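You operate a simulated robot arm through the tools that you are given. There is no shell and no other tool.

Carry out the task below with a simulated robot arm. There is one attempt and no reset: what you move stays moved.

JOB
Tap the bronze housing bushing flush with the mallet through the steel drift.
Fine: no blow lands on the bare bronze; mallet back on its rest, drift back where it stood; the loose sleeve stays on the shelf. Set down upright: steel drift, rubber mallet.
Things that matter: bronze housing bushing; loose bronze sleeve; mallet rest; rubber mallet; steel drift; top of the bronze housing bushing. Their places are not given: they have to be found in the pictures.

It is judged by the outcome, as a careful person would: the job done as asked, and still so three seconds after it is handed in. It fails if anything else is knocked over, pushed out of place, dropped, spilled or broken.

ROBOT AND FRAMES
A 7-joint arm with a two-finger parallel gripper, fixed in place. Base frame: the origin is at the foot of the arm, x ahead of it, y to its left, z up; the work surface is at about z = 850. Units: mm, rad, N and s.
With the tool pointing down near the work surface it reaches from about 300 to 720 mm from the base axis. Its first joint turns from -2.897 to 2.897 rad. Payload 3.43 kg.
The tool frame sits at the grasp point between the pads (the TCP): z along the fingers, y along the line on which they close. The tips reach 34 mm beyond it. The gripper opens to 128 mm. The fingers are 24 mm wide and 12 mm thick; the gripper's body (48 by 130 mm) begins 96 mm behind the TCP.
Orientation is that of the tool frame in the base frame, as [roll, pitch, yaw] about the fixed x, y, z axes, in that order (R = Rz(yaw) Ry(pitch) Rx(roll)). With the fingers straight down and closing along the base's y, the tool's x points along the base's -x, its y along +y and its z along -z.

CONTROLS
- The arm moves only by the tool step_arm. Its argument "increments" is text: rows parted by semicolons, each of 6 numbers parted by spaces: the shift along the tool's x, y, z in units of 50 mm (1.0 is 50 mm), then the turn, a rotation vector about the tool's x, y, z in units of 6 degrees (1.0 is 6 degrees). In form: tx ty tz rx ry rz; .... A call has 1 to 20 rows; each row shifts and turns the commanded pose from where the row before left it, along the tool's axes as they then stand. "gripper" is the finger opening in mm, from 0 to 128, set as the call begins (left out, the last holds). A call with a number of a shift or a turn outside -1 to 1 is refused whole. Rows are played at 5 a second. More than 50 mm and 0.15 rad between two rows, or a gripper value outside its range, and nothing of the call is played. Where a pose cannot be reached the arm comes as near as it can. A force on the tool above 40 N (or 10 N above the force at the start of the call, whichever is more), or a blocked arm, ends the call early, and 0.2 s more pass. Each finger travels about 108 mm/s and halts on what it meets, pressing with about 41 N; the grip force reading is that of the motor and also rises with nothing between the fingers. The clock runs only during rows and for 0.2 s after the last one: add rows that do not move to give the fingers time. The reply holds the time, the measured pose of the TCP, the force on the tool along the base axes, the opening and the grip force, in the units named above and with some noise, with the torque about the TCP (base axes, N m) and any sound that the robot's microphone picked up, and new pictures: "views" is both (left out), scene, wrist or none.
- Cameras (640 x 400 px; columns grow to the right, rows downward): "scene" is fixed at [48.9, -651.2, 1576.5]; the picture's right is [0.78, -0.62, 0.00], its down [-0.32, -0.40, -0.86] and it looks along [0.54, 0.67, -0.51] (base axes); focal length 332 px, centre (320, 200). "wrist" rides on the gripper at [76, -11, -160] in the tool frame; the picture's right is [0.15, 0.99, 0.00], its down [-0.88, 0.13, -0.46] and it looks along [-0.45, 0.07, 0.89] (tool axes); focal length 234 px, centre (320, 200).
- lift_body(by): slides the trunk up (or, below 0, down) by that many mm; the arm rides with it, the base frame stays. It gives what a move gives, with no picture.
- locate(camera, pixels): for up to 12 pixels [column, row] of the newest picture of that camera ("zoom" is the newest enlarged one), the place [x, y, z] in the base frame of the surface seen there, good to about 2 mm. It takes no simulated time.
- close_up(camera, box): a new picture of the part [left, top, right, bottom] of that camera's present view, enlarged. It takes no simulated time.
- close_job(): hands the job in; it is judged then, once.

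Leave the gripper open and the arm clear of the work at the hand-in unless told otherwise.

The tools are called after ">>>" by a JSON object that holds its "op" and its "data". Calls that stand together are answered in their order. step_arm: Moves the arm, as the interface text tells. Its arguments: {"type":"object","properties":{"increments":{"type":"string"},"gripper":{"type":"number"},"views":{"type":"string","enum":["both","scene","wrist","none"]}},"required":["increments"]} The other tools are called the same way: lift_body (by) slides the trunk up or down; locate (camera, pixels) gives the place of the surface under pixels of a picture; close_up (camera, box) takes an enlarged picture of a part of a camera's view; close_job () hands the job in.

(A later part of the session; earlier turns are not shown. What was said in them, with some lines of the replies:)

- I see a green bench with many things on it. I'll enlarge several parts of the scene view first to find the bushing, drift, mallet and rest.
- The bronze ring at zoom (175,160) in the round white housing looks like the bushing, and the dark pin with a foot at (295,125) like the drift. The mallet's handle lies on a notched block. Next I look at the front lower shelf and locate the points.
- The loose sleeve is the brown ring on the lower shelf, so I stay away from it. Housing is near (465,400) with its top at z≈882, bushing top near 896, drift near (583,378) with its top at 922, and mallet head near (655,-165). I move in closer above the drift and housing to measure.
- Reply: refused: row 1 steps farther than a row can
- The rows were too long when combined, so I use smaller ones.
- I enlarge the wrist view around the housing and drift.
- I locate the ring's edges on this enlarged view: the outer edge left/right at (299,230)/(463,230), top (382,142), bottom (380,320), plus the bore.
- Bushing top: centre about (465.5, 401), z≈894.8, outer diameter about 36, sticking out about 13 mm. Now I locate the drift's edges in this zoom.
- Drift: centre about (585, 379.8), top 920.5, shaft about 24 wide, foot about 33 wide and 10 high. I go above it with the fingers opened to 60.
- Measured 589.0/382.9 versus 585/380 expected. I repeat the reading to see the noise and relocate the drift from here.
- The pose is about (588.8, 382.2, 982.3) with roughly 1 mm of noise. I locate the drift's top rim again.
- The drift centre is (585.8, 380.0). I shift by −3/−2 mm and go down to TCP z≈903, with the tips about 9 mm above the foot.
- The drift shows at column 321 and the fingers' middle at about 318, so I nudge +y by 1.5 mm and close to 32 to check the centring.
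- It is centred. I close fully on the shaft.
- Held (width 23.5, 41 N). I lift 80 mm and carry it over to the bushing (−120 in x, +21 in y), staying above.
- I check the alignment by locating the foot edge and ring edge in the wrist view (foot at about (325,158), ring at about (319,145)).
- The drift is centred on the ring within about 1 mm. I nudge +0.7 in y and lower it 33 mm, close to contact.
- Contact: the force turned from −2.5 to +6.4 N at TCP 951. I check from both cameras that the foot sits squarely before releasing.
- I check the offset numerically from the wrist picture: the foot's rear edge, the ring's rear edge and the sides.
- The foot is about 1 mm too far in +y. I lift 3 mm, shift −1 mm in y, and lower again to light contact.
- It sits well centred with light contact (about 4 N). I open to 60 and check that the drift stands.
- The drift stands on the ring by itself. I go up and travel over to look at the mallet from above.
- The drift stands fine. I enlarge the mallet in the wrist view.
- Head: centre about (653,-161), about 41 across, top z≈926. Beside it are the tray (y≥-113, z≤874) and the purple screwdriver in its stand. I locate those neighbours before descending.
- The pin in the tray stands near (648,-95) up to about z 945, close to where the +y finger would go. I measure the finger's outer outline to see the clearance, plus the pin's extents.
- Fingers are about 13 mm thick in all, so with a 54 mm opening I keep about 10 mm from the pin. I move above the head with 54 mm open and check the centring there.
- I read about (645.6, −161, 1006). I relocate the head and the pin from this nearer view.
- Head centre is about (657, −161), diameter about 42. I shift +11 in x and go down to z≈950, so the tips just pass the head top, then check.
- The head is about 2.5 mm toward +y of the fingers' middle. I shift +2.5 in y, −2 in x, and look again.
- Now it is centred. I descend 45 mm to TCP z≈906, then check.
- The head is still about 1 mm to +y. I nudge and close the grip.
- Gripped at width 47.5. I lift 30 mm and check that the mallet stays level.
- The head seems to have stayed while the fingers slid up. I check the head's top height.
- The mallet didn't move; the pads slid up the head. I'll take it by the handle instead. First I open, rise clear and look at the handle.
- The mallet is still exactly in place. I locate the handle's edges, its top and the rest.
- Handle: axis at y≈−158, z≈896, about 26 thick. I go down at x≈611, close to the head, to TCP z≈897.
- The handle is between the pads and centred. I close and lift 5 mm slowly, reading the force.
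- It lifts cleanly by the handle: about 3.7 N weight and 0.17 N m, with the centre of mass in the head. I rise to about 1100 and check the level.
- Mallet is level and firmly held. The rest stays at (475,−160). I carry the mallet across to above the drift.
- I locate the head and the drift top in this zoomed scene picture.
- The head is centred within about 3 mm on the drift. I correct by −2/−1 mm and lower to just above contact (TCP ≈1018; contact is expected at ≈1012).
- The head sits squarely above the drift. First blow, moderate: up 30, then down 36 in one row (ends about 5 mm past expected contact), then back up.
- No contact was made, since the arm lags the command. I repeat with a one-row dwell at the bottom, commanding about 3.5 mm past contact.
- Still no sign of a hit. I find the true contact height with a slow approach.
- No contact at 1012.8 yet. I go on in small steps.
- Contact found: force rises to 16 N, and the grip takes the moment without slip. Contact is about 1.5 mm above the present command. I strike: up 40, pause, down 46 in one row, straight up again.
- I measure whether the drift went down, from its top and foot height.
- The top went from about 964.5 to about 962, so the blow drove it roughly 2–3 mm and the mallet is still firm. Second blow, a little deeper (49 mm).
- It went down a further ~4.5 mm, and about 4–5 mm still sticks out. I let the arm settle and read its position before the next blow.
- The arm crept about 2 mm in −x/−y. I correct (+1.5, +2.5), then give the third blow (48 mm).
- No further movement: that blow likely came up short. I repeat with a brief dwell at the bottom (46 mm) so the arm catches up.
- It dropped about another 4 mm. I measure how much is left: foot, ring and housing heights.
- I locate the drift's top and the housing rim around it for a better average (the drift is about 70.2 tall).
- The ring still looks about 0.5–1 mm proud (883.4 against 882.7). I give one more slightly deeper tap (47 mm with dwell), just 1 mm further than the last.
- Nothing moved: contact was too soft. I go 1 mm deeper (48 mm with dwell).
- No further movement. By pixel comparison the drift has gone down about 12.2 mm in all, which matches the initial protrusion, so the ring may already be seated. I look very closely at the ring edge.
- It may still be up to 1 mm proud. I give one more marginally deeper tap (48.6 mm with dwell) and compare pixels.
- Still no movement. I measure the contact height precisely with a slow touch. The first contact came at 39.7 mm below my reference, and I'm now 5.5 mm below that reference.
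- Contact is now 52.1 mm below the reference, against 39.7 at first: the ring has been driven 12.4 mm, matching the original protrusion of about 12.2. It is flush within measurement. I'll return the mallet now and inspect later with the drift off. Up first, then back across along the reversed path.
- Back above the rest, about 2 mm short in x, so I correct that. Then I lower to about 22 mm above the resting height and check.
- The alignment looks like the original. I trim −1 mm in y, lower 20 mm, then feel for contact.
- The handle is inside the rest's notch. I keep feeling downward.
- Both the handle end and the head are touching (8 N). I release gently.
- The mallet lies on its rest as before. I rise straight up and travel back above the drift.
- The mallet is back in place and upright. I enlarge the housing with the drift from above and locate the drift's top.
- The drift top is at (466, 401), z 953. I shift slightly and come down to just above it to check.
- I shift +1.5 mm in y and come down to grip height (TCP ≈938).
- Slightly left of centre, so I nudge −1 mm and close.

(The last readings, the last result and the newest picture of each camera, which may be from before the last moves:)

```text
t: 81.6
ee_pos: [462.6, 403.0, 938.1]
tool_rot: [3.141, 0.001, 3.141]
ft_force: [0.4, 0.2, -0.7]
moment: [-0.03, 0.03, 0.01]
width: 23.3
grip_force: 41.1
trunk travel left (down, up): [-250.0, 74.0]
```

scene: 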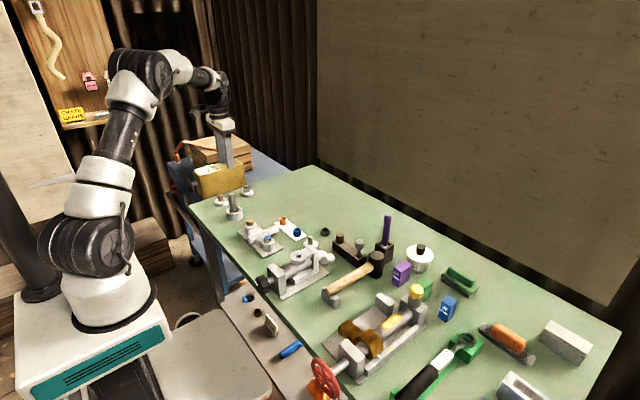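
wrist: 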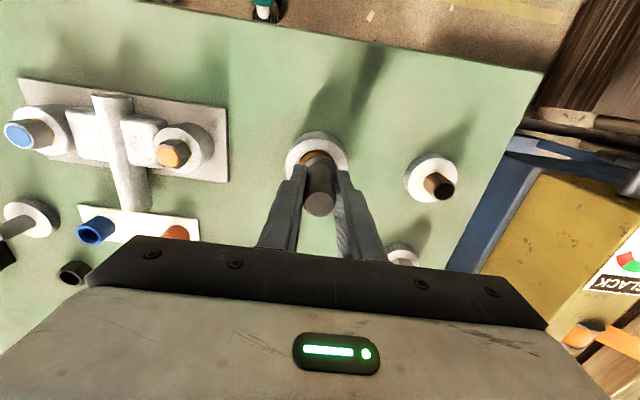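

Held. I lift 60 mm and move back over the drift's original spot (585.8, 380).

>>> {"op": "step_arm", "data": {"increments": "0 0 -0.3 0 0 0;0 0 -0.5 0 0 0;0 0 -0.4 0 0 0;-0.6 -0.114 0 0 0 0;-0.7 -0.133 0 0 0 0;-0.7 -0.133 0 0 0 0;-0.406 -0.076 0 0 0 0;0 0 0 0 0 0;0 0 0 0 0 0"}}

>>> {"op": "close_up", "data": {"camera": "wrist", "box": [310, 0, 420, 70]}}

>>> {"op": "close_up", "data": {"camera": "scene", "box": [215, 190, 255, 222]}}

>>> {"op": "step_arm", "data": {"increments": "0 0 0 0 0 0", "views": "none"}}

```text
t: 83.6
ee_pos: [583.2, 380.3, 997.0]
tool_rot: [3.141, -0.001, -3.141]
ft_force: [0.0, 0.6, -3.3]
moment: [0.04, -0.02, -0.01]
width: 23.1
grip_force: 41.2
trunk travel left (down, up): [-250.0, 74.0]
```

scene: 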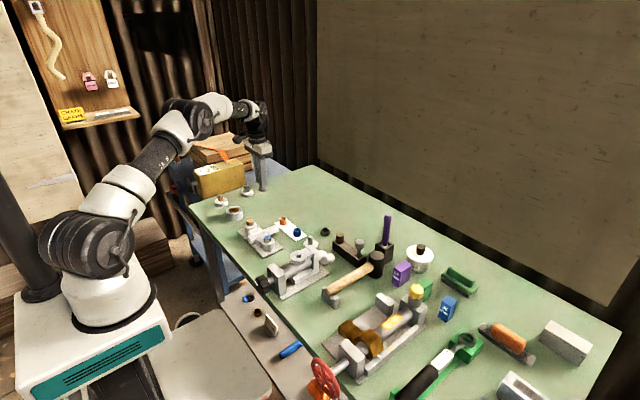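
wrist: 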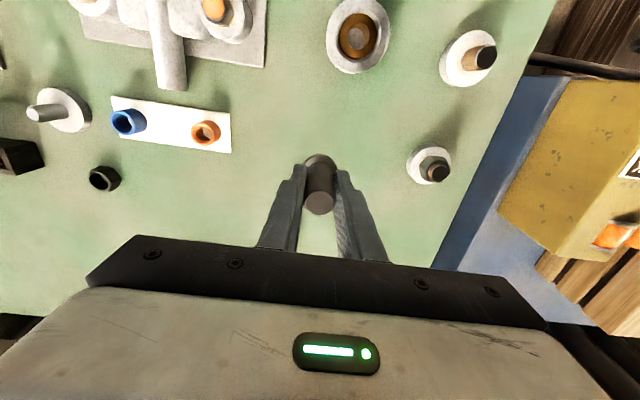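

```text
5.71 times, centred on (365, 35) of wrist
```

zoom: 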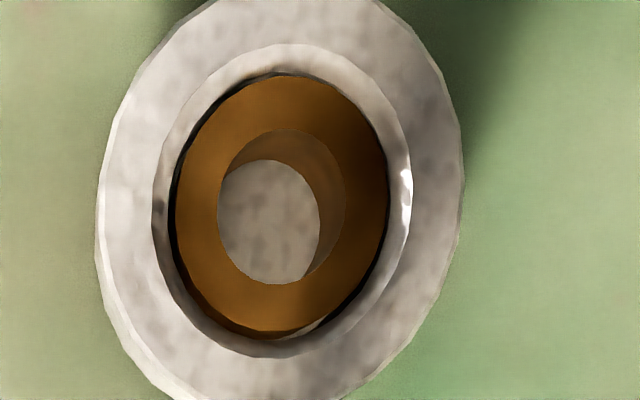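

```text
12.50 times, centred on (235, 206) of scene
```

zoom: 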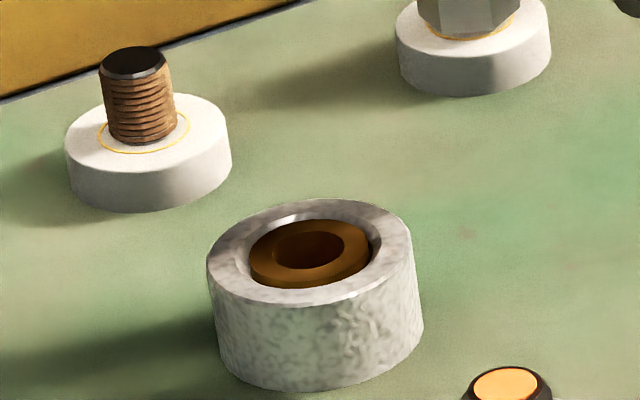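

```text
t: 84.0
ee_pos: [583.4, 379.1, 996.3]
tool_rot: [3.141, 0.0, 3.141]
ft_force: [0.0, 0.0, -2.7]
moment: [0.02, 0.03, 0.0]
width: 23.5
grip_force: 40.3
trunk travel left (down, up): [-250.0, 74.0]
```

The drift is off the ring, and the ring looks about level with the housing top. I measure ring and housing in the zoomed scene.

>>> {"op": "locate", "data": {"camera": "zoom", "pixels": [[262, 262], [355, 240], [300, 277], [340, 265], [320, 227], [280, 235], [230, 275], [285, 212], [398, 240], [310, 296], [385, 275], [350, 207]]}}

>>> {"op": "locate", "data": {"camera": "wrist", "pixels": [[347, 36], [370, 36], [357, 19], [358, 56], [344, 44], [369, 26], [331, 40], [385, 35], [356, 4], [358, 66], [335, 55], [380, 15]]}}

```text
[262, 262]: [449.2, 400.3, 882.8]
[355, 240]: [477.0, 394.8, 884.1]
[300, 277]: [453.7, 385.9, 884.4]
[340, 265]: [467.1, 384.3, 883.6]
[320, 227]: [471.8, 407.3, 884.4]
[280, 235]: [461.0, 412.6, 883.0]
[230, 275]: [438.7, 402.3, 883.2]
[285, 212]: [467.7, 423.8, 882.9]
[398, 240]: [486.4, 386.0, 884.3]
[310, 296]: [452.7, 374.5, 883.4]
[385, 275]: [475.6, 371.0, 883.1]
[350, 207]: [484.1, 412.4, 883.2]
```

```text
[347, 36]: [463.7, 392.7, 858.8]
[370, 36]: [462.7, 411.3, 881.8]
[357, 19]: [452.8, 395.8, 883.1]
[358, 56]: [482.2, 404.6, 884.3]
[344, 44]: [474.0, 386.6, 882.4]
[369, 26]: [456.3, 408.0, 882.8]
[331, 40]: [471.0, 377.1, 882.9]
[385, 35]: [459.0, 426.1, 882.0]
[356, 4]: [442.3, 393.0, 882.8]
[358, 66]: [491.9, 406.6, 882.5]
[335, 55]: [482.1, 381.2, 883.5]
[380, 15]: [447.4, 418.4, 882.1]
```

Ring 883.7/882.9 against housing 883.4/882.6: flush within about 0.3 mm. Now I put the drift back: lower 86 mm, then feel for the table.

>>> {"op": "step_arm", "data": {"increments": "0 0.01 0.5 0 0 0;0 0 0.7 0 0 0;0 0 0.4 0 0 0;0 0 0.1 0 0 0;0 0 0 0 0 0;0 0 0 0 0 0", "views": "wrist"}}

>>> {"op": "step_arm", "data": {"increments": "0 0 0.02 0 0 0;0 0 0 0 0 0", "views": "none"}}

>>> {"op": "step_arm", "data": {"increments": "0 0 0.02 0 0 0;0 0 0 0 0 0", "views": "none"}}

>>> {"op": "step_arm", "data": {"increments": "0 0 0.02 0 0 0;0 0 0 0 0 0", "views": "none"}}

```text
t: 85.4
ee_pos: [581.2, 382.7, 911.0]
tool_rot: [3.141, 0.0, -3.142]
ft_force: [-0.4, 0.6, -1.8]
moment: [0.02, -0.03, 0.01]
width: 23.0
grip_force: 41.1
trunk travel left (down, up): [-250.0, 74.0]
```

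wrist: 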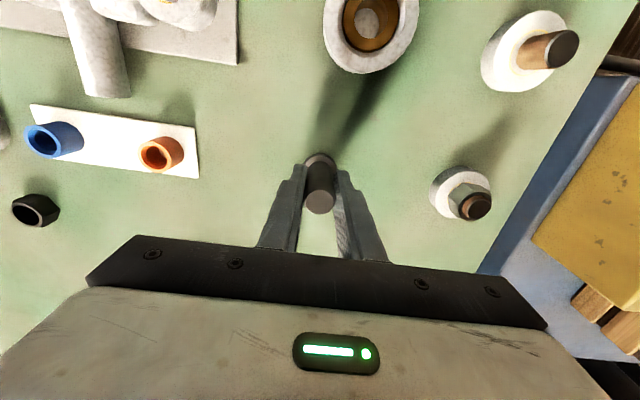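

```text
t: 86.0
ee_pos: [580.5, 381.5, 911.2]
tool_rot: [-3.142, -0.001, -3.141]
ft_force: [0.0, 0.4, -2.5]
moment: [0.02, 0.01, 0.0]
width: 23.1
grip_force: 41.0
trunk travel left (down, up): [-250.0, 74.0]
```

```text
t: 86.6
ee_pos: [581.9, 382.8, 912.0]
tool_rot: [3.141, -0.003, -3.141]
ft_force: [0.0, 0.1, -2.3]
moment: [0.04, 0.02, -0.01]
width: 23.1
grip_force: 40.8
trunk travel left (down, up): [-250.0, 74.0]
```

```text
t: 87.2
ee_pos: [581.7, 381.6, 911.0]
tool_rot: [3.141, -0.001, 3.141]
ft_force: [-0.3, -0.4, 1.4]
moment: [-0.17, 0.09, 0.01]
width: 23.3
grip_force: 41.2
trunk travel left (down, up): [-250.0, 74.0]
```

Contact came at TCP 911, about 5 mm higher than expected. I check where the drift really is.

>>> {"op": "close_up", "data": {"camera": "scene", "box": [240, 180, 290, 220]}}

>>> {"op": "step_arm", "data": {"increments": "0 0 0 0 0 0", "views": "wrist"}}

>>> {"op": "close_up", "data": {"camera": "wrist", "box": [272, 130, 368, 220]}}

>>> {"op": "locate", "data": {"camera": "zoom", "pixels": [[320, 315], [290, 320], [350, 320], [320, 285], [320, 340], [320, 108], [280, 115], [360, 130]]}}

```text
10.00 times, centred on (265, 200) of scene
```

zoom: 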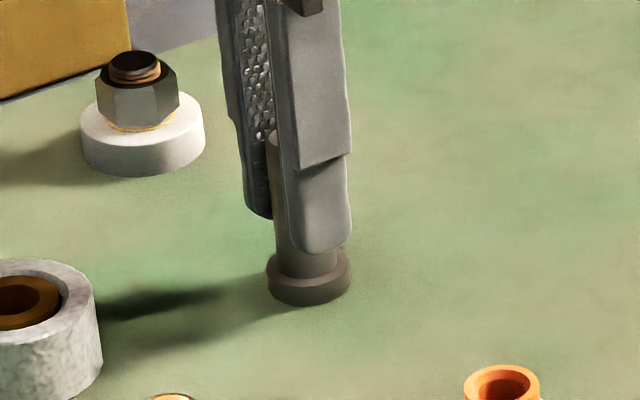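

```text
t: 87.6
ee_pos: [581.6, 382.7, 910.7]
tool_rot: [-3.142, 0.0, 3.14]
ft_force: [0.3, -0.4, 3.1]
moment: [-0.21, 0.03, 0.02]
width: 23.3
grip_force: 41.3
trunk travel left (down, up): [-250.0, 74.0]
```

wrist: 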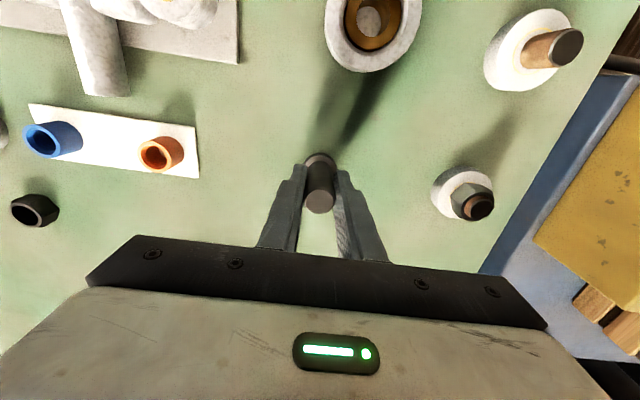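

```text
4.44 times, centred on (320, 175) of wrist
```

zoom: 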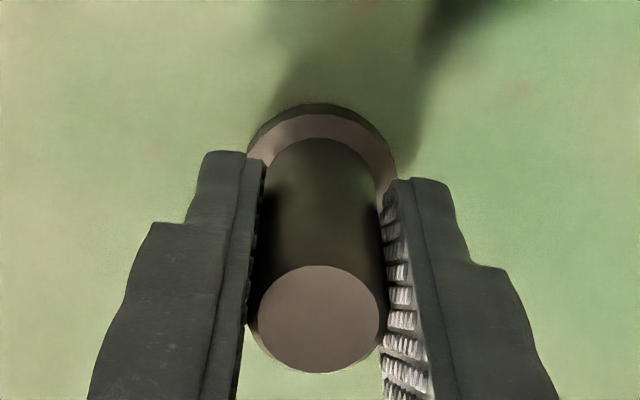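

```text
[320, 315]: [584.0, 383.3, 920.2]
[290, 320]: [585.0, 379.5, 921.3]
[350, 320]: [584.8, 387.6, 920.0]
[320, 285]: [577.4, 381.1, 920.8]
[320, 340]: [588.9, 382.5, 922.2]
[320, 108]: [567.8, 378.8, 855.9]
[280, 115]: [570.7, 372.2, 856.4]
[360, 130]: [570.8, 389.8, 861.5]
```

The drift stands on the table (top 920.8, as at first), about 1.5 mm short in x and 2 mm over in y. I lift 3 mm, correct, and set it down again.

>>> {"op": "locate", "data": {"camera": "zoom", "pixels": [[263, 318], [375, 318], [320, 270], [320, 367], [320, 318]]}}

>>> {"op": "step_arm", "data": {"increments": "0 0 -0.08 0 0 0;-0.03 -0.04 0 0 0 0;0 0 0 0 0 0;0 0 0.06 0 0 0;0 0 0 0 0 0;0 0 0 0 0 0", "views": "wrist"}}

>>> {"op": "close_up", "data": {"camera": "wrist", "box": [272, 130, 368, 220]}}

>>> {"op": "locate", "data": {"camera": "zoom", "pixels": [[263, 318], [375, 318], [320, 270], [320, 367], [320, 318], [320, 108]]}}

>>> {"op": "step_arm", "data": {"increments": "0 0 0 0 0 0", "views": "none"}}

```text
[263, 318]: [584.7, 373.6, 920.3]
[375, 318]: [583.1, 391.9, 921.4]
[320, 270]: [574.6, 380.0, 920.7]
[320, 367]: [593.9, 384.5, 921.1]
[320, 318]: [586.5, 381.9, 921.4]
```

```text
t: 89.0
ee_pos: [584.1, 381.0, 910.9]
tool_rot: [3.141, 0.001, 3.14]
ft_force: [0.2, -1.3, 0.7]
moment: [-0.16, -0.02, -0.02]
width: 23.2
grip_force: 40.8
trunk travel left (down, up): [-250.0, 74.0]
```

wrist: 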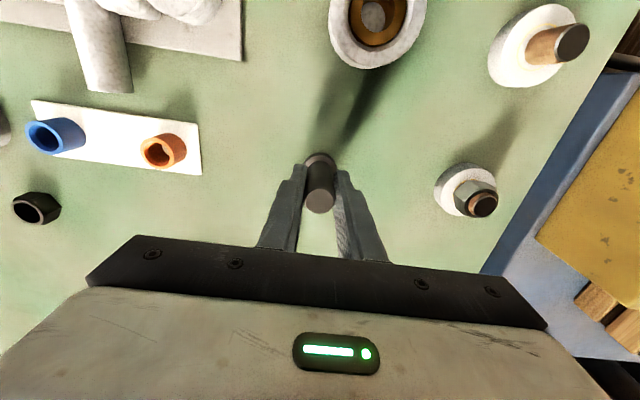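

```text
4.44 times, centred on (320, 175) of wrist
```

zoom: 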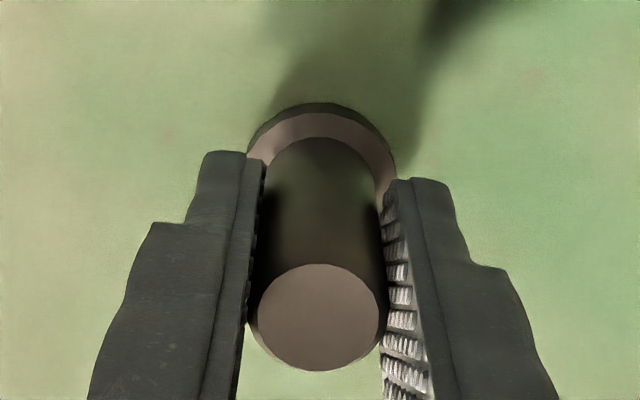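

```text
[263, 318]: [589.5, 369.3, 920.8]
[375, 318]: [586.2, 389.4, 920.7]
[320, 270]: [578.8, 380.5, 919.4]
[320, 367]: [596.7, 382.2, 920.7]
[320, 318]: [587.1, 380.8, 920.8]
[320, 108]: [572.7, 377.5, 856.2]
```

```text
t: 89.4
ee_pos: [584.7, 379.7, 910.9]
tool_rot: [-3.141, 0.0, 3.141]
ft_force: [1.3, 0.0, 0.1]
moment: [0.1, -0.06, 0.04]
width: 23.3
grip_force: 41.7
trunk travel left (down, up): [-250.0, 74.0]
```

Now about (587.7, 380.3), within 2 mm of where it stood. I press down 0.5 mm for firm seating and release.

>>> {"op": "step_arm", "data": {"increments": "0.01 0 0.012 0 0 0;0 0 0 0 0 0", "views": "none"}}

>>> {"op": "step_arm", "data": {"increments": "0 0 0 0 0 0;0 0 0 0 0 0;0 0 0 0 0 0", "gripper": 60}}

>>> {"op": "close_up", "data": {"camera": "wrist", "box": [272, 130, 368, 220]}}

```text
t: 90.0
ee_pos: [584.0, 380.3, 910.8]
tool_rot: [-3.141, -0.001, 3.141]
ft_force: [-0.3, -0.8, 1.0]
moment: [-0.16, -0.06, 0.01]
width: 23.0
grip_force: 40.8
trunk travel left (down, up): [-250.0, 74.0]
```

```text
t: 90.8
ee_pos: [584.8, 379.4, 911.0]
tool_rot: [-3.141, -0.001, -3.141]
ft_force: [0.9, 0.1, 0.1]
moment: [-0.03, -0.03, 0.05]
width: 60.4
grip_force: 0.0
trunk travel left (down, up): [-250.0, 74.0]
```

scene: 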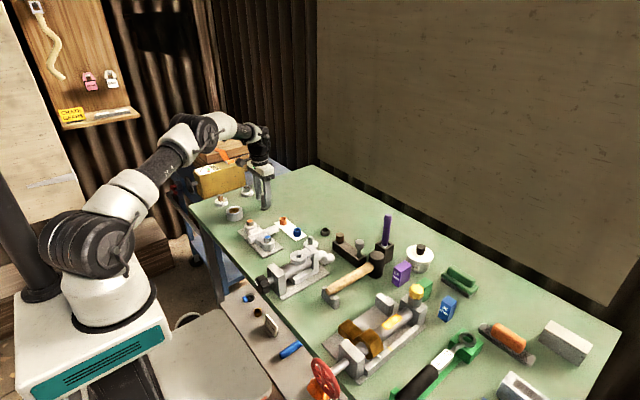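
wrist: 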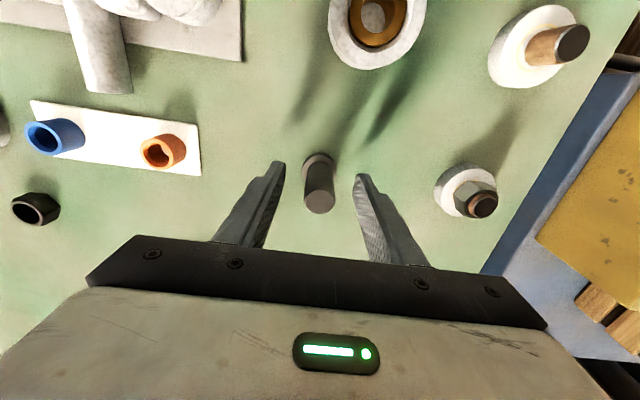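

```text
4.44 times, centred on (320, 175) of wrist
```

zoom: 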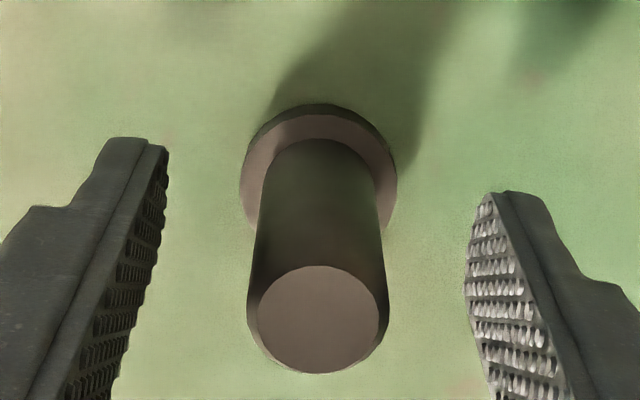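

The drift stands upright. I retract straight up, then back to a clear position, and do a last inspection.

>>> {"op": "step_arm", "data": {"increments": "0 0 -0.4 0 0 0;0 0 -0.8 0 0 0;0 0 -0.9 0 0 0;0 0 -0.9 0 0 0;0.6 0 -0.6 0 0 0;0.6 0 -0.6 0 0 0;0.6 0 -0.6 0 0 0;0.6 0 -0.6 0 0 0;0 0 0 0 0 0", "gripper": 128}}

>>> {"op": "close_up", "data": {"camera": "scene", "box": [205, 175, 285, 225]}}

>>> {"op": "close_up", "data": {"camera": "scene", "box": [310, 210, 422, 310]}}

>>> {"op": "close_up", "data": {"camera": "scene", "box": [210, 270, 338, 370]}}

>>> {"op": "close_up", "data": {"camera": "wrist", "box": [272, 100, 368, 220]}}

```text
t: 92.8
ee_pos: [462.6, 378.6, 1182.4]
tool_rot: [3.141, 0.001, -3.141]
ft_force: [0.4, 0.6, 0.7]
moment: [-0.01, -0.03, -0.02]
width: 128.1
grip_force: 0.1
trunk travel left (down, up): [-250.0, 74.0]
```

scene: 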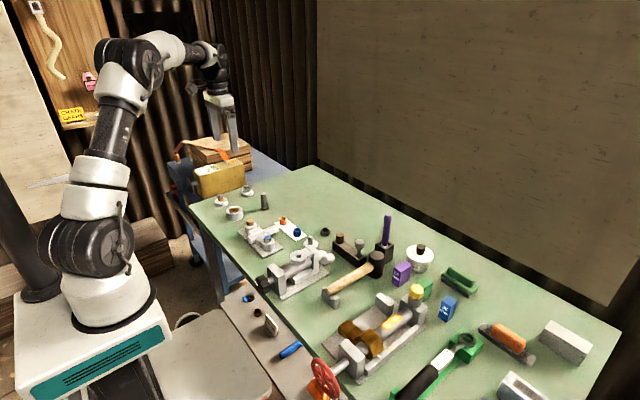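
wrist: 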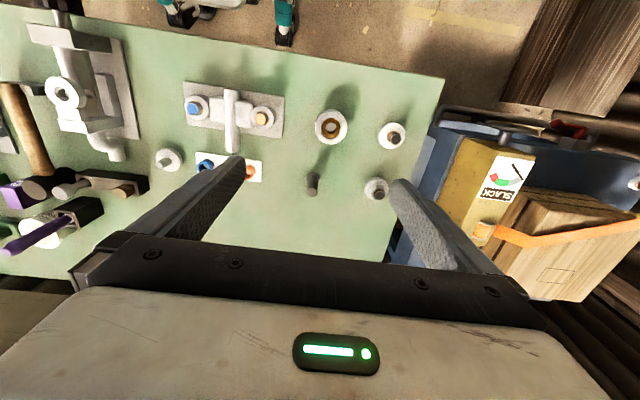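

```text
8.00 times, centred on (245, 200) of scene
```

zoom: 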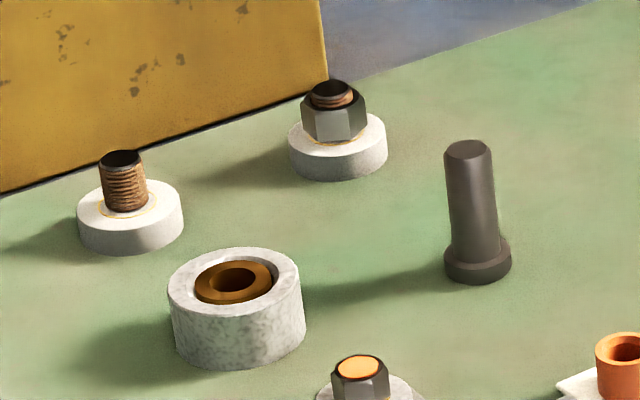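

```text
4.00 times, centred on (366, 260) of scene
```

zoom: 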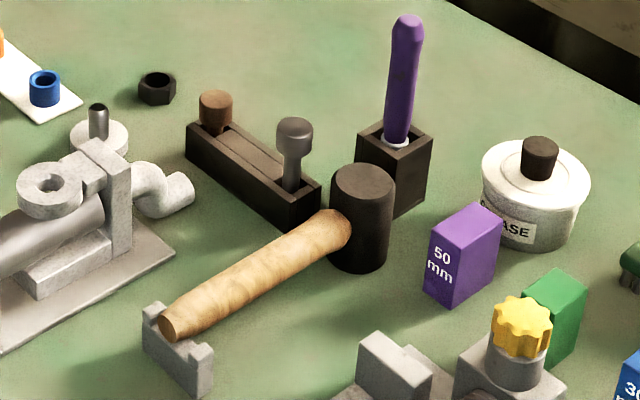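

```text
4.00 times, centred on (274, 320) of scene
```

zoom: 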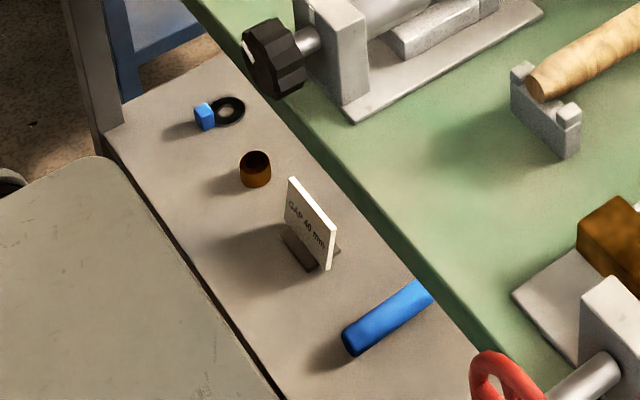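

```text
3.33 times, centred on (320, 160) of wrist
```

zoom: 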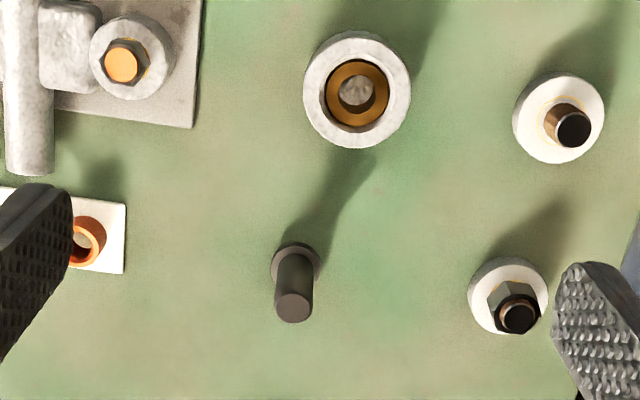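

All in place: drift upright, mallet on its rest, sleeve on the shelf. One more measurement of flushness, with many points on ring and housing.

>>> {"op": "close_up", "data": {"camera": "wrist", "box": [312, 106, 344, 146]}}

>>> {"op": "locate", "data": {"camera": "wrist", "pixels": [[323.5, 128], [336, 127], [329, 119.5], [328, 136], [324, 124], [335, 131], [315, 128], [341, 126], [328, 111], [328, 142], [318, 118], [339, 136]]}}

>>> {"op": "close_up", "data": {"camera": "scene", "box": [222, 200, 246, 216]}}

```text
10.00 times, centred on (328, 126) of wrist
```

zoom: 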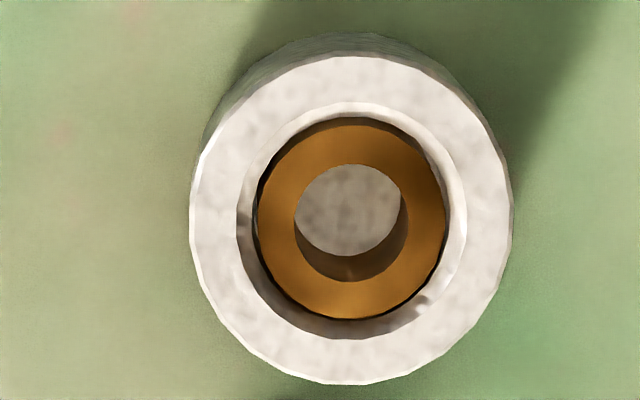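

```text
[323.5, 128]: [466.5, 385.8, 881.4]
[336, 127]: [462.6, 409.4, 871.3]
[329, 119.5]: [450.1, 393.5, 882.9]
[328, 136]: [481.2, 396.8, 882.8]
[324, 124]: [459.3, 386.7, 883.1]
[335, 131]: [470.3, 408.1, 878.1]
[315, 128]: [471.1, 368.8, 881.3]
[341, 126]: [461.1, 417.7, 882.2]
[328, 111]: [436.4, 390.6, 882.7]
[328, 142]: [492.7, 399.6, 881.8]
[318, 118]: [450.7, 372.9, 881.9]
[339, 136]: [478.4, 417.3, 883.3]
```

```text
16.00 times, centred on (234, 208) of scene
```

zoom: 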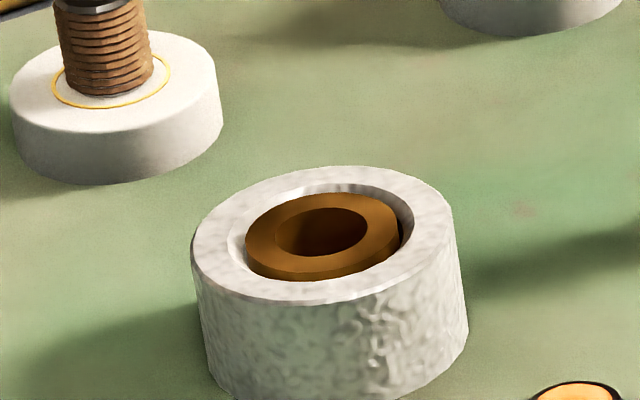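

Ring about 882.7 and housing about 882.2–882.6: flush within the measuring error. Drift upright within about 2 mm of its place, mallet on its rest, sleeve on the shelf, gripper open and the arm clear. I hand the job in.

>>> {"op": "close_job", "data": {}}

```text
The job is handed in.
```

The bronze bushing is tapped flush with its housing, and the job is handed in. The ring measures about 0.3 to 0.5 mm above the housing top, which is within the measuring error of about 2 mm. It was driven about 12.4 mm in all, against an original protrusion of about 12.2 mm.

- **Blows:** every one landed on the steel drift, none on the bare bronze. After three effective blows the bushing stopped moving, and a few lighter taps changed nothing.
- **Rubber mallet:** back on its rest and upright, in its original position as far as the pictures show.
- **Steel drift:** standing upright within about 2 mm of where it stood.
- **Loose sleeve:** never touched, still on the shelf.
- **First grip on the mallet:** I first tried lifting it by the head and the fingers slid off. It did not move, and I then took it by the handle.

Nothing else was knocked or moved that I could see. The gripper is open and the arm is clear of the work.
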